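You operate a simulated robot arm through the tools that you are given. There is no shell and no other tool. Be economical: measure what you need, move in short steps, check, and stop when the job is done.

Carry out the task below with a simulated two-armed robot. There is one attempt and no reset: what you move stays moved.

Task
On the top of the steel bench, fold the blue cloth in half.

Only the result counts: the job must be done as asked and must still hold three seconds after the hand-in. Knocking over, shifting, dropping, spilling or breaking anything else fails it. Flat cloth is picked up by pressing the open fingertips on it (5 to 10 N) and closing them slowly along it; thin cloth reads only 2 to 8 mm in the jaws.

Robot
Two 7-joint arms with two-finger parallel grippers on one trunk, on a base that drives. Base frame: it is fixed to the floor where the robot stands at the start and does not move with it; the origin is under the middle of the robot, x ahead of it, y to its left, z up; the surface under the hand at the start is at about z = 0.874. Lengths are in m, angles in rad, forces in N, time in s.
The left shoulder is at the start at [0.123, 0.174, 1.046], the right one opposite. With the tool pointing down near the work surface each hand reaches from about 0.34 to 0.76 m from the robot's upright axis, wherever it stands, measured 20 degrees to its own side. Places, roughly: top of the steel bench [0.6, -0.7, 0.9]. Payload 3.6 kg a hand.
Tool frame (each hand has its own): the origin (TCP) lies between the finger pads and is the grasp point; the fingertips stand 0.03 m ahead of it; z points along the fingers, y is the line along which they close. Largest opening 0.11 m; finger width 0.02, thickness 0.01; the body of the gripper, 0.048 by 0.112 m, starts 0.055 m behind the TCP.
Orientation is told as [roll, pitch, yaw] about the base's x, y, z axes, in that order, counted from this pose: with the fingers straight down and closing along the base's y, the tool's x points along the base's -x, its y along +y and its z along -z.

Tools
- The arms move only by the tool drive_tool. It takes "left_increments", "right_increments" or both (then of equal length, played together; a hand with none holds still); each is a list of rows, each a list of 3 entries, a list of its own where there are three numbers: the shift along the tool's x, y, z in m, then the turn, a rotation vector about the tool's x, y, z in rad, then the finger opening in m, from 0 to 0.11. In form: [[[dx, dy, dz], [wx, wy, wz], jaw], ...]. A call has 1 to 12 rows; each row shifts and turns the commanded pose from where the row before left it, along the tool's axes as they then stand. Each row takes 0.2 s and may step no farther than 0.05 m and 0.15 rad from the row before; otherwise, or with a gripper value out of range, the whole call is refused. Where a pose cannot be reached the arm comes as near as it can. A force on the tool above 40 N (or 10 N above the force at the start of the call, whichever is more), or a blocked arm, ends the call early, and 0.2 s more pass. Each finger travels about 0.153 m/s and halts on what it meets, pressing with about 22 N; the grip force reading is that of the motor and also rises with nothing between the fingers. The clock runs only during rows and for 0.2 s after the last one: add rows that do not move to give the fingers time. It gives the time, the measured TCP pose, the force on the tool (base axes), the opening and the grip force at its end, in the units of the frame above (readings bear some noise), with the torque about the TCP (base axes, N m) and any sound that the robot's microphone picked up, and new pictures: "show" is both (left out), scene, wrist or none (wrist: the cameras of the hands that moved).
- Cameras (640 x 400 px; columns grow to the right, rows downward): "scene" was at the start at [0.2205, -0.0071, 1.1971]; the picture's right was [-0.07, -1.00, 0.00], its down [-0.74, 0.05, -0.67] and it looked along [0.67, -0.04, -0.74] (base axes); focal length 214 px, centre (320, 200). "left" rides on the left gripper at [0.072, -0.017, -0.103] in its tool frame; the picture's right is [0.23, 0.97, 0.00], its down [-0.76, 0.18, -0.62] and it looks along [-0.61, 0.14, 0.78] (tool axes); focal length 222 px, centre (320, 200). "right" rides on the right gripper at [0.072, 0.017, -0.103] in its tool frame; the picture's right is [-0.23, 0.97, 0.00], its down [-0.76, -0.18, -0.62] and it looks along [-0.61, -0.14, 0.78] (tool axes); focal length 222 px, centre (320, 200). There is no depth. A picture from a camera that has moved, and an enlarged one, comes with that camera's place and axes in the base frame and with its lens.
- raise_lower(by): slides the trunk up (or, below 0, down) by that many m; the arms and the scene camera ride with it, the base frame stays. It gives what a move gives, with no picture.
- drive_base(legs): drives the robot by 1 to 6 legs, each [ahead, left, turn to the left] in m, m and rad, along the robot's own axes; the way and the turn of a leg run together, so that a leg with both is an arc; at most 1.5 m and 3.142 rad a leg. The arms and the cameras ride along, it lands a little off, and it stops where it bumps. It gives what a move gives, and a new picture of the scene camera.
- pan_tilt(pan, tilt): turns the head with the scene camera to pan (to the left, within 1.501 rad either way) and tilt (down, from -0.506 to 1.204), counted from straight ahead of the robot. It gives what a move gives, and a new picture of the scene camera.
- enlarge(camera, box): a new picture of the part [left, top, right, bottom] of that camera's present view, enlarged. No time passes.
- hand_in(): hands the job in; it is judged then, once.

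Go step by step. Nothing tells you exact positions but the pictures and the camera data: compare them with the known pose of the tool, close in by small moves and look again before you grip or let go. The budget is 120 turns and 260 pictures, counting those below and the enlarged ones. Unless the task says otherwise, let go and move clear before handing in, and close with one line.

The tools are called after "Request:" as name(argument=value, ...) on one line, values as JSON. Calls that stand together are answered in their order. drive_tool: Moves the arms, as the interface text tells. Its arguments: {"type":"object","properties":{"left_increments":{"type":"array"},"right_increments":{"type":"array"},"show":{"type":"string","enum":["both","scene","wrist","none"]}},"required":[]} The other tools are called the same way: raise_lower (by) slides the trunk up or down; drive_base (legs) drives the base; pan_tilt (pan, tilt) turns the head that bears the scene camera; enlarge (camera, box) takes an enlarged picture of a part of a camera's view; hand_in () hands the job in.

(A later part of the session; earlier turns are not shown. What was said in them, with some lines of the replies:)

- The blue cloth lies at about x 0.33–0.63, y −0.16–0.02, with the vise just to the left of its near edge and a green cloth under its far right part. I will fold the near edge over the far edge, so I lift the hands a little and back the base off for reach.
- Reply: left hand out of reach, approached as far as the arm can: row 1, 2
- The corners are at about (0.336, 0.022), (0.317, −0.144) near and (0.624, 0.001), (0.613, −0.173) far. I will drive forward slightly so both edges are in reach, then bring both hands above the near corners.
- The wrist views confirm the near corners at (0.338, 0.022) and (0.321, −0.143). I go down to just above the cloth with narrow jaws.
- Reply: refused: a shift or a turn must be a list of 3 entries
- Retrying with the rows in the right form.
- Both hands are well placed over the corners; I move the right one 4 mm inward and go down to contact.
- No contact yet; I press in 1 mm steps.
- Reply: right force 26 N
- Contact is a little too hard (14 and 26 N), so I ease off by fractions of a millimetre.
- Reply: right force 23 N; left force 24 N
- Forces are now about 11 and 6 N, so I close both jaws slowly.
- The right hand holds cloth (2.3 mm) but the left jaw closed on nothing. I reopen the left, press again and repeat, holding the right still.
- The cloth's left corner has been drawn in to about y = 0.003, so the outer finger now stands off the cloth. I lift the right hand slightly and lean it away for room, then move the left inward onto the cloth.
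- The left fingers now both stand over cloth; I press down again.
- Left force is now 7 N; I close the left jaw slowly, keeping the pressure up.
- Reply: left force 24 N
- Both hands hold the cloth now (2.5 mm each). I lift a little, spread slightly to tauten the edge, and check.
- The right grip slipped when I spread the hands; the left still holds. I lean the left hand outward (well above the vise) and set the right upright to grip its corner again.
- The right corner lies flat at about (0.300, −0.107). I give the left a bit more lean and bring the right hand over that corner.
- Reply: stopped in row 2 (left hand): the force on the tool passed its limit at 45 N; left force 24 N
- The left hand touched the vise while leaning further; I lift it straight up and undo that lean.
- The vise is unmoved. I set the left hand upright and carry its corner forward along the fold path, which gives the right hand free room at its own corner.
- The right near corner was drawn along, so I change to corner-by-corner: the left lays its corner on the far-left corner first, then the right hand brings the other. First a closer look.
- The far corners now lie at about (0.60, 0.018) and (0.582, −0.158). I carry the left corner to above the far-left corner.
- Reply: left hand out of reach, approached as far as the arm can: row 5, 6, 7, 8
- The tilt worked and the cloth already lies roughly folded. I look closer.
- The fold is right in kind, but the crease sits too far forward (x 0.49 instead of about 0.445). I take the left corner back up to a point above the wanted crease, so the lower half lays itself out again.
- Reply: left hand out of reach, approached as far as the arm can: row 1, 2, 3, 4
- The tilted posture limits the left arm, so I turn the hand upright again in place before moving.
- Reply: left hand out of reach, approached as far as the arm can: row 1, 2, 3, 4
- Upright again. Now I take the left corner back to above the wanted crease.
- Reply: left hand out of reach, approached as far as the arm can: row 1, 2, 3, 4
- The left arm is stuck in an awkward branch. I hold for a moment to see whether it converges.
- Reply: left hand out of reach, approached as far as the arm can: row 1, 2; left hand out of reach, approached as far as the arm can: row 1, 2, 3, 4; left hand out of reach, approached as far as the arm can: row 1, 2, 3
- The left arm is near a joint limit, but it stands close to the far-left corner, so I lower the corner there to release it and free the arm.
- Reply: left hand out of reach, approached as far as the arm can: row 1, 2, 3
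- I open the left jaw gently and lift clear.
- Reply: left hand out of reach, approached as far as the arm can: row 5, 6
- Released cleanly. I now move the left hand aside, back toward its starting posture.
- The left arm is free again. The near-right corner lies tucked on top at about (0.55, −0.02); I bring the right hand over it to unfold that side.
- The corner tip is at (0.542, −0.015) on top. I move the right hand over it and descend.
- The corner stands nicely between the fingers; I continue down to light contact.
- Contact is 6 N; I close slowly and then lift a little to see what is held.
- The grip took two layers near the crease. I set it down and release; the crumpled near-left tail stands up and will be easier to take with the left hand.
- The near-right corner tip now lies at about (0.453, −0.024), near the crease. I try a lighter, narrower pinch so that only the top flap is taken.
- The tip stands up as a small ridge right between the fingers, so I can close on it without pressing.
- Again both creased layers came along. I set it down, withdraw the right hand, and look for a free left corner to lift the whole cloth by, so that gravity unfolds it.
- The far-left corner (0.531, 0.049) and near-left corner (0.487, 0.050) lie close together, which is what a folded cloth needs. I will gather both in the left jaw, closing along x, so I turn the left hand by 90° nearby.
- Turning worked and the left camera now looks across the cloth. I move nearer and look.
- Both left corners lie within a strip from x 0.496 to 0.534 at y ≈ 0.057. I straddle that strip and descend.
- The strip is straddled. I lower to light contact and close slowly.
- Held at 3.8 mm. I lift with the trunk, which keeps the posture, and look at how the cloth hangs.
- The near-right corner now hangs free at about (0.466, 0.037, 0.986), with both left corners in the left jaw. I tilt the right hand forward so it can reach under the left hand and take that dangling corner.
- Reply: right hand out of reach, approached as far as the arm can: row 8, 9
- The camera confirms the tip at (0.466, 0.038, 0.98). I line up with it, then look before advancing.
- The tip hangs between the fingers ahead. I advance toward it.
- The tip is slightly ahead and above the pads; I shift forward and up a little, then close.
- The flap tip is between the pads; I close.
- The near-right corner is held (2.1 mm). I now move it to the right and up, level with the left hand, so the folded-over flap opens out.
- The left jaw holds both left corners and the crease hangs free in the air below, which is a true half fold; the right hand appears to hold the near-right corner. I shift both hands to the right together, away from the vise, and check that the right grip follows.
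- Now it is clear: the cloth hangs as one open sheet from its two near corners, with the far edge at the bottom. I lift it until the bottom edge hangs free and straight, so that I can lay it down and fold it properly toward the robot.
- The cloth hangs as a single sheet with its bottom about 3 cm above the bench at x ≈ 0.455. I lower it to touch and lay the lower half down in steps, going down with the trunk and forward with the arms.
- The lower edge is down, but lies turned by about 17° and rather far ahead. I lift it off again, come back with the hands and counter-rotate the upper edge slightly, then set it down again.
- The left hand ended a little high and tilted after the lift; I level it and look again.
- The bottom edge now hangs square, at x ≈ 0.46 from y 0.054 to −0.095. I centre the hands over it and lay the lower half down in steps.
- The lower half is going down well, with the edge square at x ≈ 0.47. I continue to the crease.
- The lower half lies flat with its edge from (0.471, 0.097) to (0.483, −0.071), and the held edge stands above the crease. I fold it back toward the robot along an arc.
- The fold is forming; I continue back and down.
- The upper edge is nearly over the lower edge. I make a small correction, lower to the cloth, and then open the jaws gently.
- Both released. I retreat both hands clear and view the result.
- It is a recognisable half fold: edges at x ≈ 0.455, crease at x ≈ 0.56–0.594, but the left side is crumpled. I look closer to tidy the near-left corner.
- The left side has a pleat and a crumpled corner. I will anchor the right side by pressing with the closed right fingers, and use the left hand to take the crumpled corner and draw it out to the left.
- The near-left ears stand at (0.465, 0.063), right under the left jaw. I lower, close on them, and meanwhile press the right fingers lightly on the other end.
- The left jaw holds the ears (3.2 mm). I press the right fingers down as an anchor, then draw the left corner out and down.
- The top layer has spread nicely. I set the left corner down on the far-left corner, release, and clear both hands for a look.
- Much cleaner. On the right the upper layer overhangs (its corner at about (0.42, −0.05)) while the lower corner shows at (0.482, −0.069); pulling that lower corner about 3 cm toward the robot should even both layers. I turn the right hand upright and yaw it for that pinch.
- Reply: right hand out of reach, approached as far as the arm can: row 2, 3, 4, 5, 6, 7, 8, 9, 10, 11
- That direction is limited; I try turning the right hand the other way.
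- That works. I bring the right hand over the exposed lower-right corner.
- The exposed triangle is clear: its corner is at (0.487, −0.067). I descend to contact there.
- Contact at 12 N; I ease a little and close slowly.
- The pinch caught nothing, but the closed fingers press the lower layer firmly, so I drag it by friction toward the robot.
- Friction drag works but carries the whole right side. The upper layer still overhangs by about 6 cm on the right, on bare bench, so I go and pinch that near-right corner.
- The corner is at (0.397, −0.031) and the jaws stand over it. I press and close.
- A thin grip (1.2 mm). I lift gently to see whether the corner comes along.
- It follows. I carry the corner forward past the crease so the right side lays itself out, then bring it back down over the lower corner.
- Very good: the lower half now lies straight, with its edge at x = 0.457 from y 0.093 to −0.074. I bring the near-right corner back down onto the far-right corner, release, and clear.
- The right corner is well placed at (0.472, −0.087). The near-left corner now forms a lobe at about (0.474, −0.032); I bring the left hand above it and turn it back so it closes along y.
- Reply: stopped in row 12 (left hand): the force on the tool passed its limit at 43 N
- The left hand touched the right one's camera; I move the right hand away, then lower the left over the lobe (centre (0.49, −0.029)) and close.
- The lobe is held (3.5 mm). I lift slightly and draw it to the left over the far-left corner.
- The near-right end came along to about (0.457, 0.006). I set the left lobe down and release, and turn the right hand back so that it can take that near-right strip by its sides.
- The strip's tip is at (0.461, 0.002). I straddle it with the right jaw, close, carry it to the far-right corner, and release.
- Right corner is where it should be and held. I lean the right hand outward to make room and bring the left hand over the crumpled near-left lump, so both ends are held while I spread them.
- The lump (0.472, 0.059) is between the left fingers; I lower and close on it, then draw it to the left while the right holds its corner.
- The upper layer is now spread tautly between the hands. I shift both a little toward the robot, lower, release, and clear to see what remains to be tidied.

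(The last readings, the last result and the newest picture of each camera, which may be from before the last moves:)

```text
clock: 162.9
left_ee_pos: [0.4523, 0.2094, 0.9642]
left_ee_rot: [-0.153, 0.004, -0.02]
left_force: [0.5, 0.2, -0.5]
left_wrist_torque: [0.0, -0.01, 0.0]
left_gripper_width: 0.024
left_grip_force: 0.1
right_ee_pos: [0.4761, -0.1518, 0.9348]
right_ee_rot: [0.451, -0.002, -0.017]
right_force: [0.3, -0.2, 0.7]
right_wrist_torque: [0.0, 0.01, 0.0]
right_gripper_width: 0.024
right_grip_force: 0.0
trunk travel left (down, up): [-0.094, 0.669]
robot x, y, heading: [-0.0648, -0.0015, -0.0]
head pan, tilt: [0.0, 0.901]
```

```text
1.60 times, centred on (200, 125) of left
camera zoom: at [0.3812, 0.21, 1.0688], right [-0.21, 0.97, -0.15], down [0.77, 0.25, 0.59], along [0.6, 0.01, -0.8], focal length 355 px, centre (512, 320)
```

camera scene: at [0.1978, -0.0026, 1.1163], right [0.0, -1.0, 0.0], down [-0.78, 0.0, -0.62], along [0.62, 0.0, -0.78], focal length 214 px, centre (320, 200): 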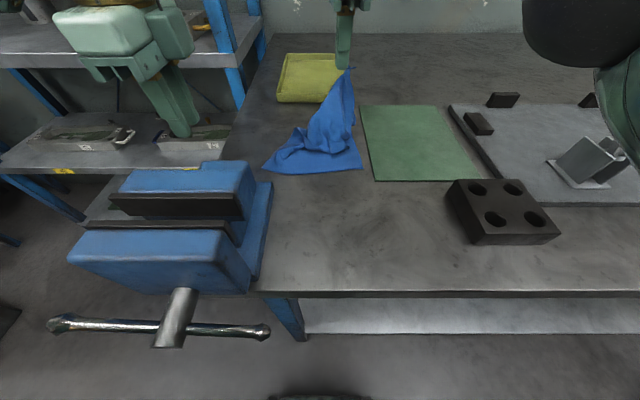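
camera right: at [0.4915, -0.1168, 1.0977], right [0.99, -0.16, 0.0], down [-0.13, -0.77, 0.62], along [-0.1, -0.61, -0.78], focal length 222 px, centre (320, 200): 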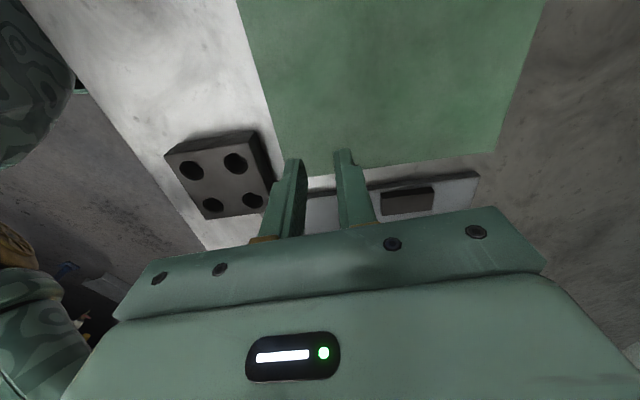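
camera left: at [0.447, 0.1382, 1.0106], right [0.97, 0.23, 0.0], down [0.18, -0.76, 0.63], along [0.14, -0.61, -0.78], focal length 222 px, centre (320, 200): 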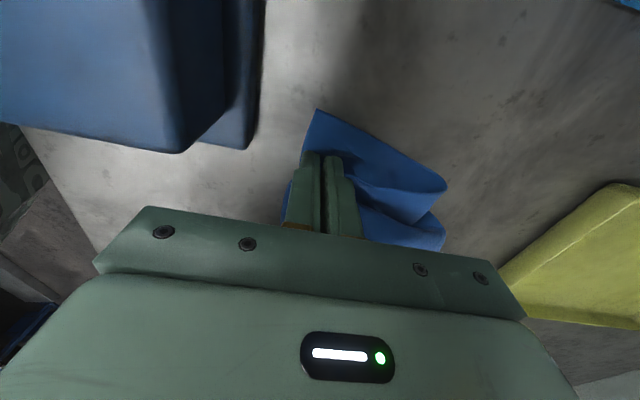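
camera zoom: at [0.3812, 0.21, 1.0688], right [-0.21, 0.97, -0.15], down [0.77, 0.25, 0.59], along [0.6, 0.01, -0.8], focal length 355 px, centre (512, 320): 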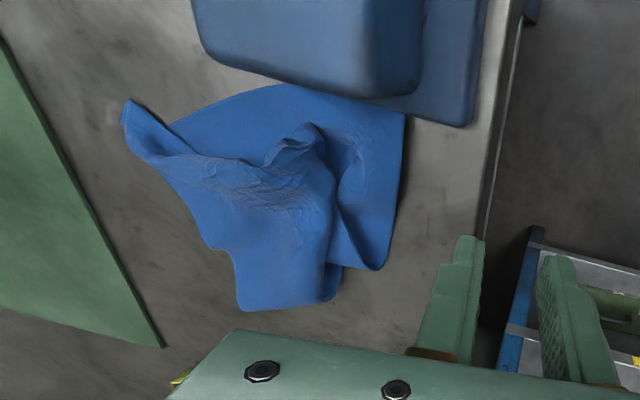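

The fold is close, but the cloth has drifted toward the vise. I turn the left hand again (camera away from the vise) and bring it over the exposed lower-left strip at (0.468, 0.117), to drag the lower layer back out by friction.

Request:
drive_tool(left_increments=[[[-0.03, 0, -0.02], [-0.075, 0, 0.1], 0.0], [[0, 0, -0.01], [-0.075, 0, 0.1], 0.0], [[0, 0, 0], [0, 0, 0.15], 0.0], [[0, 0, 0], [0, 0, 0.15], 0.0], [[0, 0, 0], [0, 0, 0.15], 0.0], [[0, 0, 0], [0, 0, 0.15], 0.0], [[0, 0, 0], [0, 0, 0.15], 0.0], [[0, 0, 0], [0, 0, 0.15], 0.0], [[0, 0, 0], [0, 0, 0.15], 0.0], [[0, 0, 0], [0, 0, 0.15], 0.0], [[0, 0, 0], [0, 0, 0.15], 0.0], [[0, 0, 0], [0, 0, 0], 0.0]], show="none")

Request:
drive_tool(left_increments=[[[-0.03, -0.005, 0.02], [0, 0, 0], 0], [[-0.03, -0.005, 0.02], [0, 0, 0], 0], [[-0.03, -0.004, 0.02], [0, 0, 0], 0], [[0, 0, 0], [0, 0, 0], 0]], show="none")

Request:
enlarge(camera="left", box=[120, 0, 520, 250])

```text
clock: 165.5
left_ee_pos: [0.4808, 0.2123, 0.994]
left_ee_rot: [0.008, 0.0, -1.572]
left_force: [-0.7, -0.2, 0.4]
left_wrist_torque: [0.01, 0.0, 0.0]
left_gripper_width: 0.0001
left_grip_force: 22.4
right_ee_pos: [0.4792, -0.1518, 0.9339]
right_ee_rot: [0.453, -0.001, -0.02]
right_force: [0.1, 0.2, 0.0]
right_wrist_torque: [0.0, 0.02, 0.03]
right_gripper_width: 0.0238
right_grip_force: 0.1
trunk travel left (down, up): [-0.094, 0.669]
robot x, y, heading: [-0.0668, 0.0026, -0.008]
head pan, tilt: [0.0, 0.901]
```

```text
clock: 166.5
left_ee_pos: [0.4667, 0.1208, 0.9342]
left_ee_rot: [0.01, -0.006, -1.568]
left_force: [0.3, 0.8, -0.5]
left_wrist_torque: [0.0, 0.0, 0.01]
left_gripper_width: 0.0
left_grip_force: 21.8
right_ee_pos: [0.4777, -0.1508, 0.9343]
right_ee_rot: [0.452, -0.003, -0.018]
right_force: [0.4, -0.4, -0.4]
right_wrist_torque: [-0.06, 0.0, 0.0]
right_gripper_width: 0.0242
right_grip_force: 0.1
trunk travel left (down, up): [-0.094, 0.669]
robot x, y, heading: [-0.0627, 0.0024, -0.001]
head pan, tilt: [0.0, 0.901]
```

```text
1.60 times, centred on (320, 125) of left
camera zoom: at [0.4502, 0.1931, 1.0372], right [0.97, 0.23, 0.01], down [0.17, -0.76, 0.63], along [0.15, -0.61, -0.78], focal length 355 px, centre (320, 320)
```

zoom: 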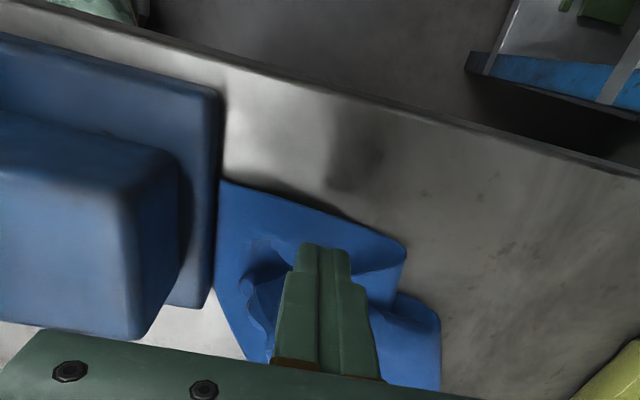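

I press there and drag the lower layer forward and to the right, away from the vise.

Request:
drive_tool(left_increments=[[[0, 0, 0.02], [0, 0, 0], 0], [[0, 0, 0.01], [0, 0, 0], 0], [[0, 0, 0.003], [0, 0, 0], 0], [[0, 0, 0], [0, 0, 0], 0], [[0, 0, 0], [0, 0, 0], 0]], show="none")

Request:
drive_tool(left_increments=[[[0, 0.006, 0.0002], [0, 0, 0], 0], [[-0.003, 0.006, 0], [0, 0, 0], 0], [[-0.004, 0.006, 0], [0, 0, 0], 0], [[-0.005, 0.006, 0], [0, 0, 0], 0], [[-0.006, 0.005, 0], [0, 0, 0], 0], [[-0.006, 0.004, 0], [0, 0, 0], 0], [[-0.006, 0, 0], [0, 0, 0], 0], [[0, 0, 0], [0, 0, 0], 0]], show="none")

Request:
enlarge(camera="left", box=[120, 0, 520, 250])

Request:
enlarge(camera="scene", box=[250, 95, 370, 195])

```text
clock: 167.7
left_ee_pos: [0.4666, 0.1206, 0.9016]
left_ee_rot: [0.012, -0.003, -1.569]
left_force: [1.6, -0.8, 9.9]
left_wrist_torque: [0.01, -0.02, 0.02]
left_gripper_width: 0.0004
left_grip_force: 22.1
right_ee_pos: [0.4774, -0.1523, 0.935]
right_ee_rot: [0.452, -0.003, -0.019]
right_force: [0.6, 0.8, -1.2]
right_wrist_torque: [0.0, 0.01, 0.01]
right_gripper_width: 0.024
right_grip_force: 0.0
trunk travel left (down, up): [-0.094, 0.669]
robot x, y, heading: [-0.0644, -0.002, 0.0]
head pan, tilt: [0.0, 0.901]
```

```text
clock: 169.5
left_ee_pos: [0.499, 0.0928, 0.9005]
left_ee_rot: [0.011, -0.001, -1.568]
left_force: [0.1, 1.5, 7.4]
left_wrist_torque: [0.11, 0.01, -0.05]
left_gripper_width: 0.0002
left_grip_force: 22.4
right_ee_pos: [0.4778, -0.1512, 0.9351]
right_ee_rot: [0.452, -0.005, -0.02]
right_force: [0.0, -1.1, 0.5]
right_wrist_torque: [0.0, -0.03, 0.02]
right_gripper_width: 0.0241
right_grip_force: 0.1
trunk travel left (down, up): [-0.094, 0.669]
robot x, y, heading: [-0.0687, -0.0013, -0.001]
head pan, tilt: [0.0, 0.901]
```

```text
1.60 times, centred on (320, 125) of left
camera zoom: at [0.483, 0.1654, 1.0046], right [0.97, 0.23, 0.01], down [0.17, -0.76, 0.63], along [0.15, -0.61, -0.78], focal length 355 px, centre (320, 320)
```

zoom: 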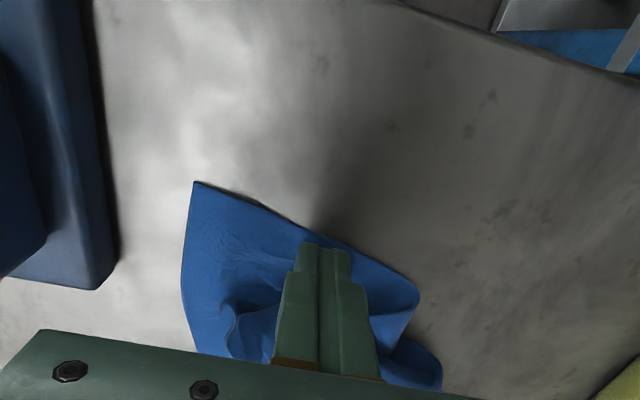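

```text
4.00 times, centred on (310, 145) of scene
camera zoom: at [0.1974, -0.0026, 1.1163], right [0.0, -1.0, 0.0], down [-0.78, 0.0, -0.62], along [0.62, 0.0, -0.78], focal length 858 px, centre (360, 420)
```

zoom: 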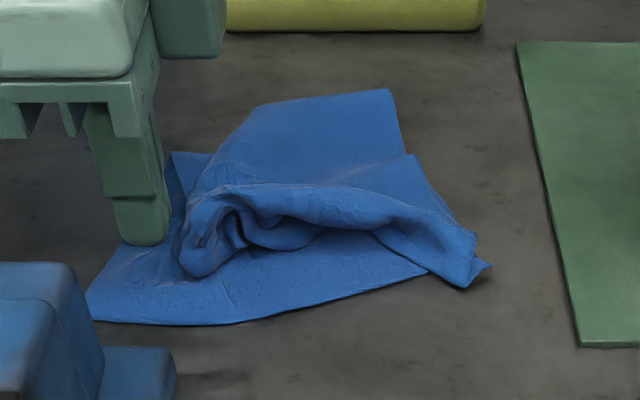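

That moved the whole fold cleanly away from the vise. Now I bring the left jaw over the near-left roll (0.46, 0.06) and the closed right fingers over the near-right corner as an anchor.

Request:
drive_tool(left_increments=[[[0, 0, -0.03], [0, 0, 0], 0.0], [[0, -0.018, -0.015], [0, 0, 0], 0.05], [[-0.015, -0.018, 0], [0, 0, 0], 0.054], [[-0.015, 0, 0], [0, 0, 0], 0.054], [[0, 0, 0], [0, 0, 0], 0.054]], right_increments=[[[0, 0, -0.01], [0.15, 0, 0], 0.0], [[0, 0, -0.005], [0.15, 0, 0], 0.0], [[0, 0.03, 0], [0.15, 0, 0], 0.0], [[0, 0.04, 0], [0, 0, 0], 0.0], [[0, 0.036, 0], [0, 0, 0], 0.0]], show="none")

Request:
enlarge(camera="left", box=[120, 0, 520, 250])

Request:
enlarge(camera="right", box=[160, 20, 560, 270])

```text
clock: 170.7
left_ee_pos: [0.4655, 0.064, 0.9476]
left_ee_rot: [0.01, -0.004, -1.567]
left_force: [0.2, -0.2, -0.6]
left_wrist_torque: [-0.01, 0.0, -0.02]
left_gripper_width: 0.0539
left_grip_force: 0.1
right_ee_pos: [0.4792, -0.0506, 0.9495]
right_ee_rot: [-0.002, -0.003, -0.019]
right_force: [-0.3, 0.5, -0.8]
right_wrist_torque: [-0.02, 0.02, 0.01]
right_gripper_width: 0.0
right_grip_force: 22.0
trunk travel left (down, up): [-0.094, 0.669]
robot x, y, heading: [-0.0641, 0.0006, -0.0]
head pan, tilt: [0.0, 0.901]
```

```text
1.60 times, centred on (320, 125) of left
camera zoom: at [0.4485, 0.136, 1.0497], right [0.97, 0.23, 0.01], down [0.17, -0.76, 0.63], along [0.15, -0.61, -0.78], focal length 355 px, centre (320, 320)
```

zoom: 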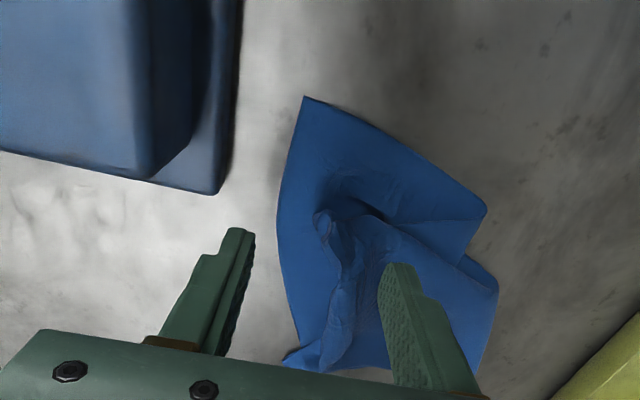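

```text
1.60 times, centred on (360, 145) of right
camera zoom: at [0.4069, -0.0311, 1.054], right [0.25, 0.97, 0.0], down [0.76, -0.19, 0.63], along [0.61, -0.15, -0.78], focal length 355 px, centre (256, 288)
```

zoom: 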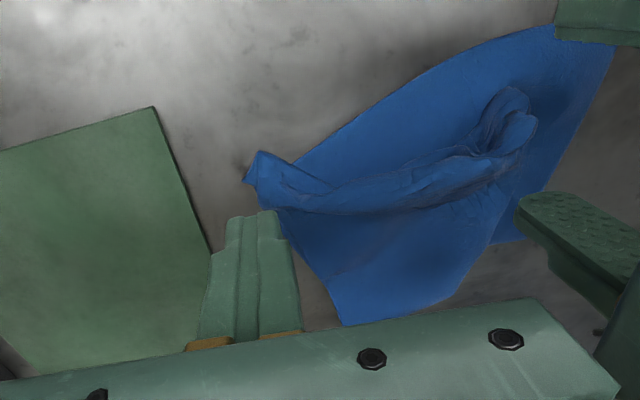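

Both are well placed. I lower both: the right presses its corner, the left closes on the roll's end.

Request:
drive_tool(left_increments=[[[0, 0.002, 0.015], [0, 0, 0], 0.054], [[0, 0.002, 0.015], [0, 0, 0], 0.054], [[0, 0, 0.0075], [0, 0, 0], 0.054], [[0, 0, 0], [0, 0, 0], 0.042], [[0, 0, 0], [0, 0, 0], 0.032], [[0, 0, 0], [0, 0, 0], 0.022], [[0, 0, 0], [0, 0, 0], 0.012], [[0, 0, 0], [0, 0, 0], 0.005], [[0, 0, 0], [0, 0, 0], 0.0], [[0, 0, 0], [0, 0, 0], 0.0]], right_increments=[[[-0.002, 0.008, 0.015], [0, 0, 0], 0], [[-0.002, 0.007, 0.015], [0, 0, 0], 0], [[0, 0, 0.01], [0, 0, 0], 0], [[0, 0, 0.001], [0, 0, 0], 0], [[0, 0, 0.001], [0, 0, 0], 0], [[0, 0, 0.001], [0, 0, 0], 0], [[0, 0, 0.001], [0, 0, 0], 0], [[0, 0, 0], [0, 0, 0], 0], [[0, 0, 0], [0, 0, 0], 0], [[0, 0, 0], [0, 0, 0], 0]], show="none")

```text
clock: 171.8
left_ee_pos: [0.47, 0.0631, 0.9087]
left_ee_rot: [0.01, 0.004, -1.566]
left_force: [-0.5, 6.1, 0.8]
left_wrist_torque: [-0.41, -0.01, -0.05]
left_gripper_width: 0.0322
left_grip_force: 0.0
right_ee_pos: [0.4834, -0.0376, 0.9126]
right_ee_rot: [0.003, -0.003, -0.021]
right_force: [0.9, -5.3, -1.1]
right_wrist_torque: [0.3, -0.03, 0.11]
right_gripper_width: 0.0001
right_grip_force: 22.2
trunk travel left (down, up): [-0.094, 0.669]
robot x, y, heading: [-0.0654, 0.0014, -0.0]
head pan, tilt: [0.0, 0.901]
stopped in row 5 (left hand): the force on the tool passed its limit at 42 N (the readings are from after the stop); the commanded pose is now the measured one
```

The hands just touched each other; I move the right one 1.5 cm aside and go on.

Request:
drive_tool(right_increments=[[[0, -0.008, 0], [-0.05, 0, 0], 0], [[0, -0.007, 0], [-0.05, 0, 0], 0], [[0, 0, 0.003], [0, 0, 0], 0], [[0, 0, 0.002], [0, 0, 0], 0], [[0, 0, 0.0015], [0, 0, 0], 0], [[0, 0, 0.001], [0, 0, 0], 0], [[0, 0, 0], [0, 0, 0], 0]], left_increments=[[[0, 0, 0], [0, 0, 0], 0.032], [[0, 0, 0], [0, 0, 0], 0.03], [[0, 0, 0], [0, 0, 0], 0.022], [[0, 0, 0], [0, 0, 0], 0.012], [[0, 0, 0], [0, 0, 0], 0.005], [[0, 0, 0], [0, 0, 0], 0.0], [[0, 0, 0], [0, 0, 0], 0.0]], show="none")

Request:
drive_tool(left_increments=[[[0, 0, -0.01], [0, 0, 0], 0.0], [[0.008, -0.003, -0.004], [0, 0, 0], 0.0], [[0.01, -0.004, 0], [0, 0, 0], 0.0], [[0.01, -0.004, 0], [0, 0, 0], 0.0], [[0.006, -0.004, 0], [0, 0, 0], 0.0], [[0, 0, 0], [0, 0, 0], 0.0]], show="none")

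Request:
enlarge(camera="scene", box=[250, 95, 370, 195])

Request:
enlarge(camera="right", box=[160, 20, 560, 270])

```text
clock: 173.4
left_ee_pos: [0.4697, 0.0625, 0.9066]
left_ee_rot: [0.011, 0.003, -1.565]
left_force: [0.1, 0.0, 1.3]
left_wrist_torque: [-0.02, 0.01, -0.02]
left_gripper_width: 0.0041
left_grip_force: 21.7
right_ee_pos: [0.4818, -0.0526, 0.9033]
right_ee_rot: [0.106, -0.005, -0.021]
right_force: [0.2, 0.8, 1.4]
right_wrist_torque: [0.01, -0.03, 0.02]
right_gripper_width: 0.0
right_grip_force: 22.2
trunk travel left (down, up): [-0.094, 0.669]
robot x, y, heading: [-0.0646, 0.0009, 0.0]
head pan, tilt: [0.0, 0.901]
```

```text
clock: 174.8
left_ee_pos: [0.4551, 0.099, 0.9223]
left_ee_rot: [0.009, 0.004, -1.565]
left_force: [-0.6, 0.6, -0.8]
left_wrist_torque: [0.0, 0.0, 0.0]
left_gripper_width: 0.0041
left_grip_force: 22.1
right_ee_pos: [0.4841, -0.0515, 0.9046]
right_ee_rot: [0.105, -0.003, -0.021]
right_force: [0.2, -0.4, -0.1]
right_wrist_torque: [-0.02, -0.01, 0.0]
right_gripper_width: 0.0
right_grip_force: 22.0
trunk travel left (down, up): [-0.094, 0.669]
robot x, y, heading: [-0.0695, 0.0031, -0.002]
head pan, tilt: [0.0, 0.901]
```

```text
4.00 times, centred on (310, 145) of scene
camera zoom: at [0.198, -0.0026, 1.1162], right [0.0, -1.0, 0.0], down [-0.78, 0.0, -0.62], along [0.62, 0.0, -0.78], focal length 858 px, centre (360, 420)
```

zoom: 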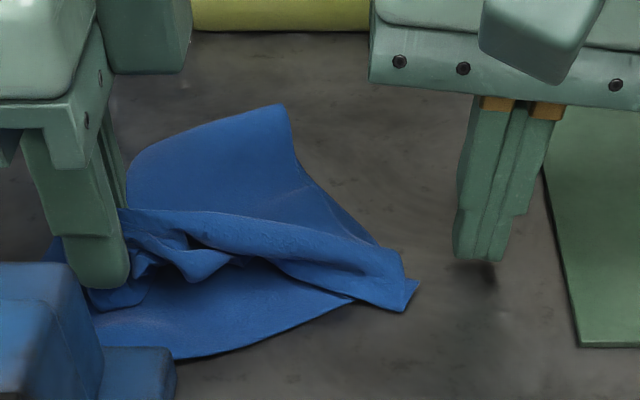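

```text
1.60 times, centred on (360, 145) of right
camera zoom: at [0.4097, -0.0444, 1.0097], right [0.25, 0.96, 0.1], down [0.75, -0.26, 0.6], along [0.61, -0.07, -0.79], focal length 355 px, centre (256, 288)
```

zoom: 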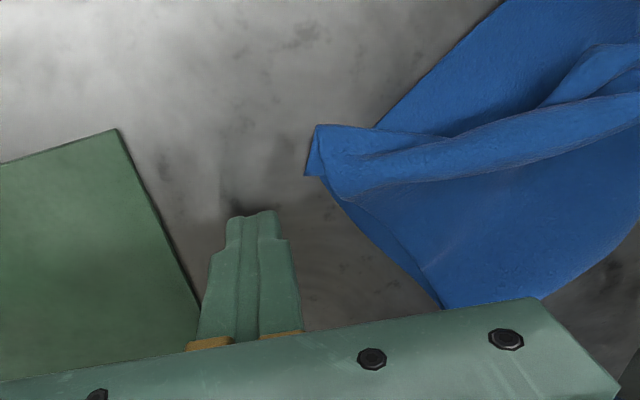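

The upper layer now lies as a straight band, but the whole fold came along a little. I anchor the near-right corner properly with the right fingers, pull the left end the last 2 cm, lower it, release, and clear both hands.

Request:
drive_tool(right_increments=[[[0, 0, -0.025], [0, 0, 0], 0], [[0.006, 0.019, 0], [0, 0, 0], 0], [[0.006, 0.02, 0], [0, 0, 0], 0], [[0, 0, 0.02], [0, 0, 0], 0], [[0, 0, 0.004], [0, 0, 0], 0], [[0, 0, 0.002], [0, 0, 0], 0], [[0, 0, 0], [0, 0, 0], 0]], show="none")

Request:
drive_tool(left_increments=[[[0.007, 0, 0], [0, 0, 0], 0], [[0.007, 0, 0], [0, 0, 0], 0], [[0.006, 0, 0.004], [0, 0, 0], 0], [[0, 0, 0.008], [0, 0, 0], 0], [[0, 0, 0], [0, 0, 0], 0.008], [[0, 0, 0], [0, 0, 0], 0.016], [[0, 0, 0], [0, 0, 0], 0.024], [[0, 0, -0.03], [0, 0, 0], 0.024], [[0.02, 0.01, -0.04], [0, 0, 0], 0.024], [[0.045, 0, 0], [0, 0, 0], 0.024]], show="none")

Request:
drive_tool(right_increments=[[[0, 0, -0.03], [0, 0, 0], 0], [[0, 0, -0.04], [0, 0, 0], 0], [[0, -0.045, 0], [0, 0, 0], 0], [[0, -0.045, 0], [0, 0, 0], 0], [[0, -0.045, 0], [0, 0, 0], 0]], show="none")

Request:
enlarge(camera="scene", box=[240, 95, 370, 195])

```text
clock: 176.4
left_ee_pos: [0.4539, 0.098, 0.923]
left_ee_rot: [0.009, 0.004, -1.567]
left_force: [0.2, 0.1, -0.3]
left_wrist_torque: [0.04, -0.02, -0.01]
left_gripper_width: 0.0042
left_grip_force: 22.1
right_ee_pos: [0.4706, -0.0131, 0.9067]
right_ee_rot: [0.106, -0.003, -0.02]
right_force: [-0.2, 0.5, 1.2]
right_wrist_torque: [0.01, 0.05, -0.02]
right_gripper_width: 0.0003
right_grip_force: 21.9
trunk travel left (down, up): [-0.094, 0.669]
robot x, y, heading: [-0.0651, -0.0003, -0.001]
head pan, tilt: [0.0, 0.901]
```

```text
clock: 178.6
left_ee_pos: [0.461, 0.1835, 0.981]
left_ee_rot: [0.009, 0.001, -1.566]
left_force: [0.2, -1.1, 0.5]
left_wrist_torque: [-0.01, 0.02, -0.03]
left_gripper_width: 0.0239
left_grip_force: 0.1
right_ee_pos: [0.4704, -0.0119, 0.908]
right_ee_rot: [0.104, -0.004, -0.02]
right_force: [0.7, 0.1, -0.2]
right_wrist_torque: [-0.02, 0.0, 0.0]
right_gripper_width: 0.0002
right_grip_force: 21.8
trunk travel left (down, up): [-0.094, 0.669]
robot x, y, heading: [-0.0653, 0.0013, -0.001]
head pan, tilt: [0.0, 0.901]
```

```text
clock: 179.8
left_ee_pos: [0.4623, 0.1825, 0.981]
left_ee_rot: [0.011, 0.003, -1.566]
left_force: [-0.3, -0.3, 0.1]
left_wrist_torque: [0.0, 0.02, -0.02]
left_gripper_width: 0.0241
left_grip_force: 0.0
right_ee_pos: [0.4683, -0.1545, 0.9643]
right_ee_rot: [0.105, -0.004, -0.021]
right_force: [-0.4, -1.0, 0.7]
right_wrist_torque: [0.03, -0.02, -0.01]
right_gripper_width: 0.0
right_grip_force: 21.8
trunk travel left (down, up): [-0.094, 0.669]
robot x, y, heading: [-0.0667, -0.003, -0.004]
head pan, tilt: [0.0, 0.901]
```

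```text
4.00 times, centred on (305, 145) of scene
camera zoom: at [0.1979, -0.0031, 1.1162], right [0.0, -1.0, 0.0], down [-0.78, 0.0, -0.62], along [0.62, 0.0, -0.78], focal length 858 px, centre (380, 420)
```

zoom: 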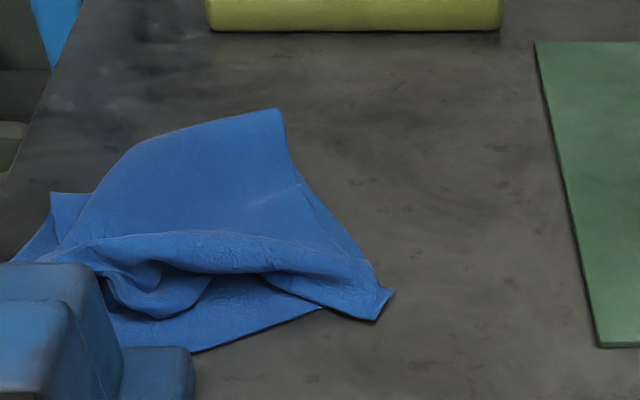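

The fold is acceptable but its front-left lies against the vise. I repeat the successful friction drag on the exposed lower-left strip to bring it clear before a last tidy.

Request:
drive_tool(left_increments=[[[-0.02, 0.018, 0.02], [0, 0, 0], 0], [[-0.025, 0.017, 0.025], [0, 0, 0], 0], [[0, 0, 0.025], [0, 0, 0], 0], [[0, 0, 0.007], [0, 0, 0], 0], [[0, 0, 0.003], [0, 0, 0], 0], [[0, 0, 0], [0, 0, 0], 0]], show="none")

Request:
drive_tool(left_increments=[[[-0.001, 0.006, 0.0003], [0, 0, 0], 0], [[-0.004, 0.006, 0], [0, 0, 0], 0], [[-0.006, 0.006, 0], [0, 0, 0], 0], [[-0.006, 0.006, 0], [0, 0, 0], 0], [[-0.006, 0.004, 0], [0, 0, 0], 0], [[-0.006, 0, 0], [0, 0, 0], 0], [[-0.006, 0, 0], [0, 0, 0], 0], [[0, 0, 0], [0, 0, 0], 0], [[0, 0, -0.04], [0, 0, 0], 0], [[0.03, 0, -0.03], [0, 0, 0], 0.02], [[0.045, 0, 0], [0, 0, 0], 0.02]], show="none")

Request:
enlarge(camera="scene", box=[240, 95, 370, 195])

```text
clock: 181.2
left_ee_pos: [0.5008, 0.1388, 0.9021]
left_ee_rot: [0.013, 0.002, -1.566]
left_force: [0.7, 1.4, 18.7]
left_wrist_torque: [-0.05, 0.01, -0.01]
left_gripper_width: 0.0
left_grip_force: 22.2
right_ee_pos: [0.4678, -0.1551, 0.9655]
right_ee_rot: [0.105, -0.005, -0.022]
right_force: [-0.6, 1.1, -0.6]
right_wrist_torque: [0.0, 0.0, 0.0]
right_gripper_width: 0.0
right_grip_force: 21.9
trunk travel left (down, up): [-0.094, 0.669]
robot x, y, heading: [-0.0702, 0.0011, -0.001]
head pan, tilt: [0.0, 0.901]
```

```text
clock: 183.6
left_ee_pos: [0.5261, 0.1777, 0.9693]
left_ee_rot: [0.009, 0.002, -1.567]
left_force: [-0.1, 0.1, 0.1]
left_wrist_torque: [0.0, 0.03, 0.01]
left_gripper_width: 0.0202
left_grip_force: 0.0
right_ee_pos: [0.4688, -0.1535, 0.9641]
right_ee_rot: [0.104, -0.003, -0.019]
right_force: [0.4, -0.1, 0.0]
right_wrist_torque: [0.01, -0.03, 0.0]
right_gripper_width: 0.0
right_grip_force: 22.1
trunk travel left (down, up): [-0.094, 0.669]
robot x, y, heading: [-0.0667, 0.0007, 0.004]
head pan, tilt: [0.0, 0.901]
```

```text
4.00 times, centred on (305, 145) of scene
camera zoom: at [0.1979, -0.002, 1.1161], right [0.0, -1.0, 0.0], down [-0.78, 0.0, -0.62], along [0.62, 0.0, -0.78], focal length 858 px, centre (380, 420)
```

zoom: 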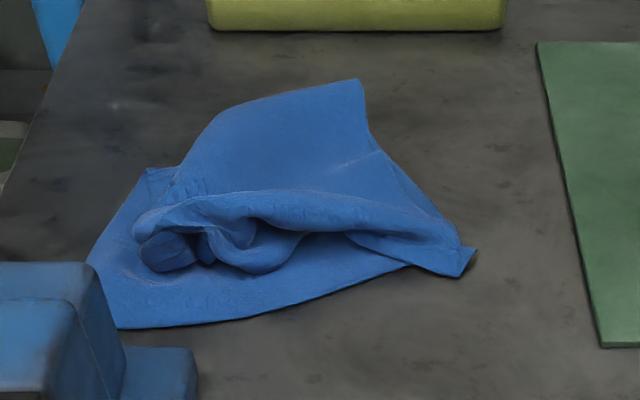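

The fold is clear of the vise again. As a last tidy I press the closed right fingers on the rolled near edge and draw it toward the robot to unroll it over the lower edge.

Request:
drive_tool(right_increments=[[[-0.004, 0.035, 0], [0.1, 0, 0], 0], [[-0.004, 0.036, 0], [0, 0, 0], 0], [[-0.004, 0.036, 0.01], [0, 0, 0], 0], [[-0.004, 0.036, 0.01], [0, 0, 0], 0], [[-0.002, 0.036, 0.01], [0, 0, 0], 0], [[0, 0, 0.015], [0, 0, 0], 0], [[0, 0, 0.008], [0, 0, 0], 0], [[0, 0, 0.004], [0, 0, 0], 0], [[0, 0, 0], [0, 0, 0], 0]], show="none")

Request:
drive_tool(right_increments=[[[0.006, 0, 0.0005], [0, 0, 0], 0], [[0.007, 0, 0], [0, 0, 0], 0], [[0.007, 0, 0], [0, 0, 0], 0], [[0.007, 0, 0], [0, 0, 0], 0], [[0.007, 0, 0], [0, 0, 0], 0], [[0, 0, 0], [0, 0, 0], 0], [[0, 0, -0.04], [0, 0, 0], 0], [[0, -0.03, -0.03], [0, 0, 0], 0], [[0, -0.045, 0], [0, 0, 0], 0], [[0, -0.045, 0], [0, 0, 0], 0], [[0, -0.045, 0], [0, 0, 0], 0]], show="none")

Request:
enlarge(camera="scene", box=[240, 95, 370, 195])

```text
clock: 185.6
left_ee_pos: [0.5253, 0.1783, 0.9694]
left_ee_rot: [0.008, 0.002, -1.565]
left_force: [0.7, 0.5, -1.2]
left_wrist_torque: [0.01, 0.01, -0.01]
left_gripper_width: 0.0201
left_grip_force: 0.0
right_ee_pos: [0.4896, 0.0234, 0.9119]
right_ee_rot: [0.003, -0.003, -0.021]
right_force: [-0.8, -0.5, 1.0]
right_wrist_torque: [-0.01, -0.01, 0.04]
right_gripper_width: 0.0
right_grip_force: 22.0
trunk travel left (down, up): [-0.094, 0.669]
robot x, y, heading: [-0.067, -0.0016, -0.003]
head pan, tilt: [0.0, 0.901]
```

```text
clock: 188.0
left_ee_pos: [0.5257, 0.1768, 0.97]
left_ee_rot: [0.008, 0.003, -1.566]
left_force: [0.2, 0.8, 0.0]
left_wrist_torque: [-0.02, 0.0, 0.0]
left_gripper_width: 0.0201
left_grip_force: 0.1
right_ee_pos: [0.4516, -0.1423, 0.9779]
right_ee_rot: [0.006, -0.003, -0.019]
right_force: [0.2, 0.6, 0.7]
right_wrist_torque: [-0.02, -0.01, 0.02]
right_gripper_width: 0.0
right_grip_force: 22.3
trunk travel left (down, up): [-0.094, 0.669]
robot x, y, heading: [-0.0652, -0.0001, 0.002]
head pan, tilt: [0.0, 0.901]
```

```text
4.00 times, centred on (305, 145) of scene
camera zoom: at [0.1978, -0.0032, 1.1162], right [0.0, -1.0, 0.0], down [-0.78, 0.0, -0.62], along [0.62, 0.0, -0.78], focal length 858 px, centre (380, 420)
```

zoom: 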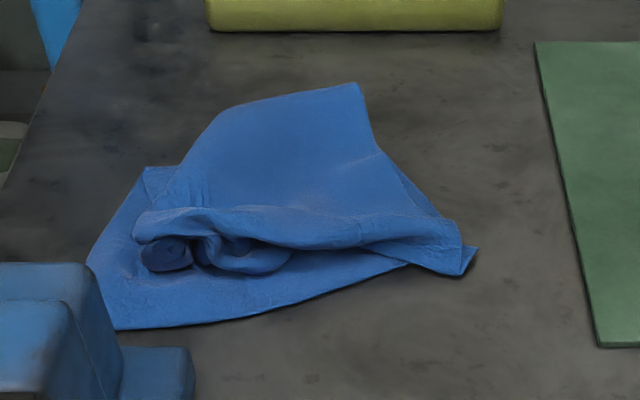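

It flattened somewhat; I repeat once, pressing a bit deeper and drawing further.

Request:
drive_tool(right_increments=[[[-0.007, 0.036, 0.005], [0, 0, 0], 0], [[-0.007, 0.036, 0.01], [0, 0, 0], 0], [[-0.007, 0.036, 0.015], [0, 0, 0], 0], [[-0.007, 0.036, 0.015], [0, 0, 0], 0], [[-0.006, 0.036, 0.01], [0, 0, 0], 0], [[0, 0, 0.01], [0, 0, 0], 0], [[0, 0, 0.005], [0, 0, 0], 0], [[0, 0, 0.003], [0, 0, 0], 0], [[0, 0, 0], [0, 0, 0], 0]], show="none")

Request:
drive_tool(right_increments=[[[0.007, 0, 0], [0, 0, 0], 0], [[0.008, 0, 0], [0, 0, 0], 0], [[0.008, 0, 0], [0, 0, 0], 0], [[0.008, 0, 0], [0, 0, 0], 0], [[0.008, 0, 0], [0, 0, 0], 0], [[0, 0, 0], [0, 0, 0], 0], [[0, 0, -0.04], [0, 0, 0], 0], [[0, -0.03, -0.03], [0, 0, 0], 0], [[0, -0.045, 0], [0, 0, 0], 0], [[0, -0.045, 0], [0, 0, 0], 0], [[0, -0.045, 0], [0, 0, 0], 0]], show="none")

Request:
enlarge(camera="scene", box=[240, 95, 370, 195])

Request:
enlarge(camera="scene", box=[0, 0, 640, 400])

```text
clock: 190.0
left_ee_pos: [0.5247, 0.1789, 0.9699]
left_ee_rot: [0.009, 0.003, -1.567]
left_force: [0.1, 0.4, 0.4]
left_wrist_torque: [0.03, 0.02, 0.04]
left_gripper_width: 0.0202
left_grip_force: 0.0
right_ee_pos: [0.4923, 0.0393, 0.906]
right_ee_rot: [0.004, -0.003, -0.02]
right_force: [0.1, 0.1, -0.3]
right_wrist_torque: [-0.02, -0.02, 0.02]
right_gripper_width: 0.0001
right_grip_force: 21.4
trunk travel left (down, up): [-0.094, 0.669]
robot x, y, heading: [-0.065, -0.0029, 0.0]
head pan, tilt: [0.0, 0.901]
```

```text
clock: 192.4
left_ee_pos: [0.525, 0.1768, 0.9695]
left_ee_rot: [0.011, 0.004, -1.567]
left_force: [0.3, 0.3, -0.7]
left_wrist_torque: [0.01, 0.03, 0.03]
left_gripper_width: 0.0201
left_grip_force: 0.0
right_ee_pos: [0.4472, -0.1264, 0.9774]
right_ee_rot: [0.004, -0.005, -0.022]
right_force: [0.3, 0.2, 0.8]
right_wrist_torque: [0.01, -0.05, 0.03]
right_gripper_width: 0.0
right_grip_force: 21.7
trunk travel left (down, up): [-0.094, 0.669]
robot x, y, heading: [-0.0689, -0.0028, -0.003]
head pan, tilt: [0.0, 0.901]
```

```text
4.00 times, centred on (305, 145) of scene
camera zoom: at [0.1978, -0.0032, 1.1162], right [0.0, -1.0, 0.0], down [-0.78, 0.0, -0.62], along [0.62, 0.0, -0.78], focal length 858 px, centre (380, 420)
```

zoom: 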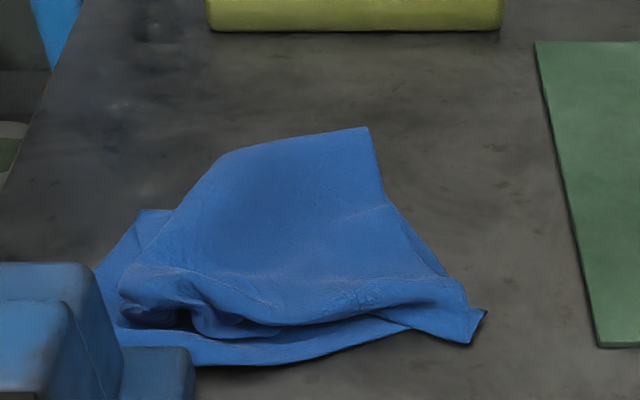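

```text
1.00 times, centred on (320, 200) of scene (not enlarged: the box is as wide or as high as the picture)
camera zoom: at [0.1978, -0.0032, 1.1162], right [0.0, -1.0, 0.0], down [-0.78, 0.0, -0.62], along [0.62, 0.0, -0.78], focal length 214 px, centre (320, 200)
```

zoom: 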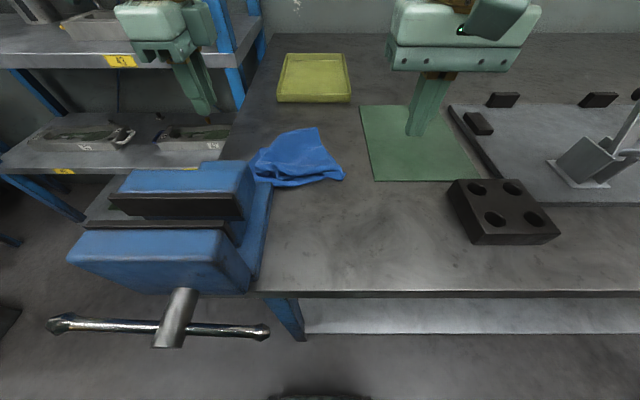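

The upper half now covers the lower with its edges and corners nearly together. The other objects look unmoved and both hands are clear, so I hand it in.

Request:
hand_in()

```text
The job is handed in.
```

I folded the blue cloth roughly in half on the steel bench and handed it in. The near-left corner is still a bit crumpled, perhaps a few centimetres from the corner it should meet, and I don't know how it was judged.
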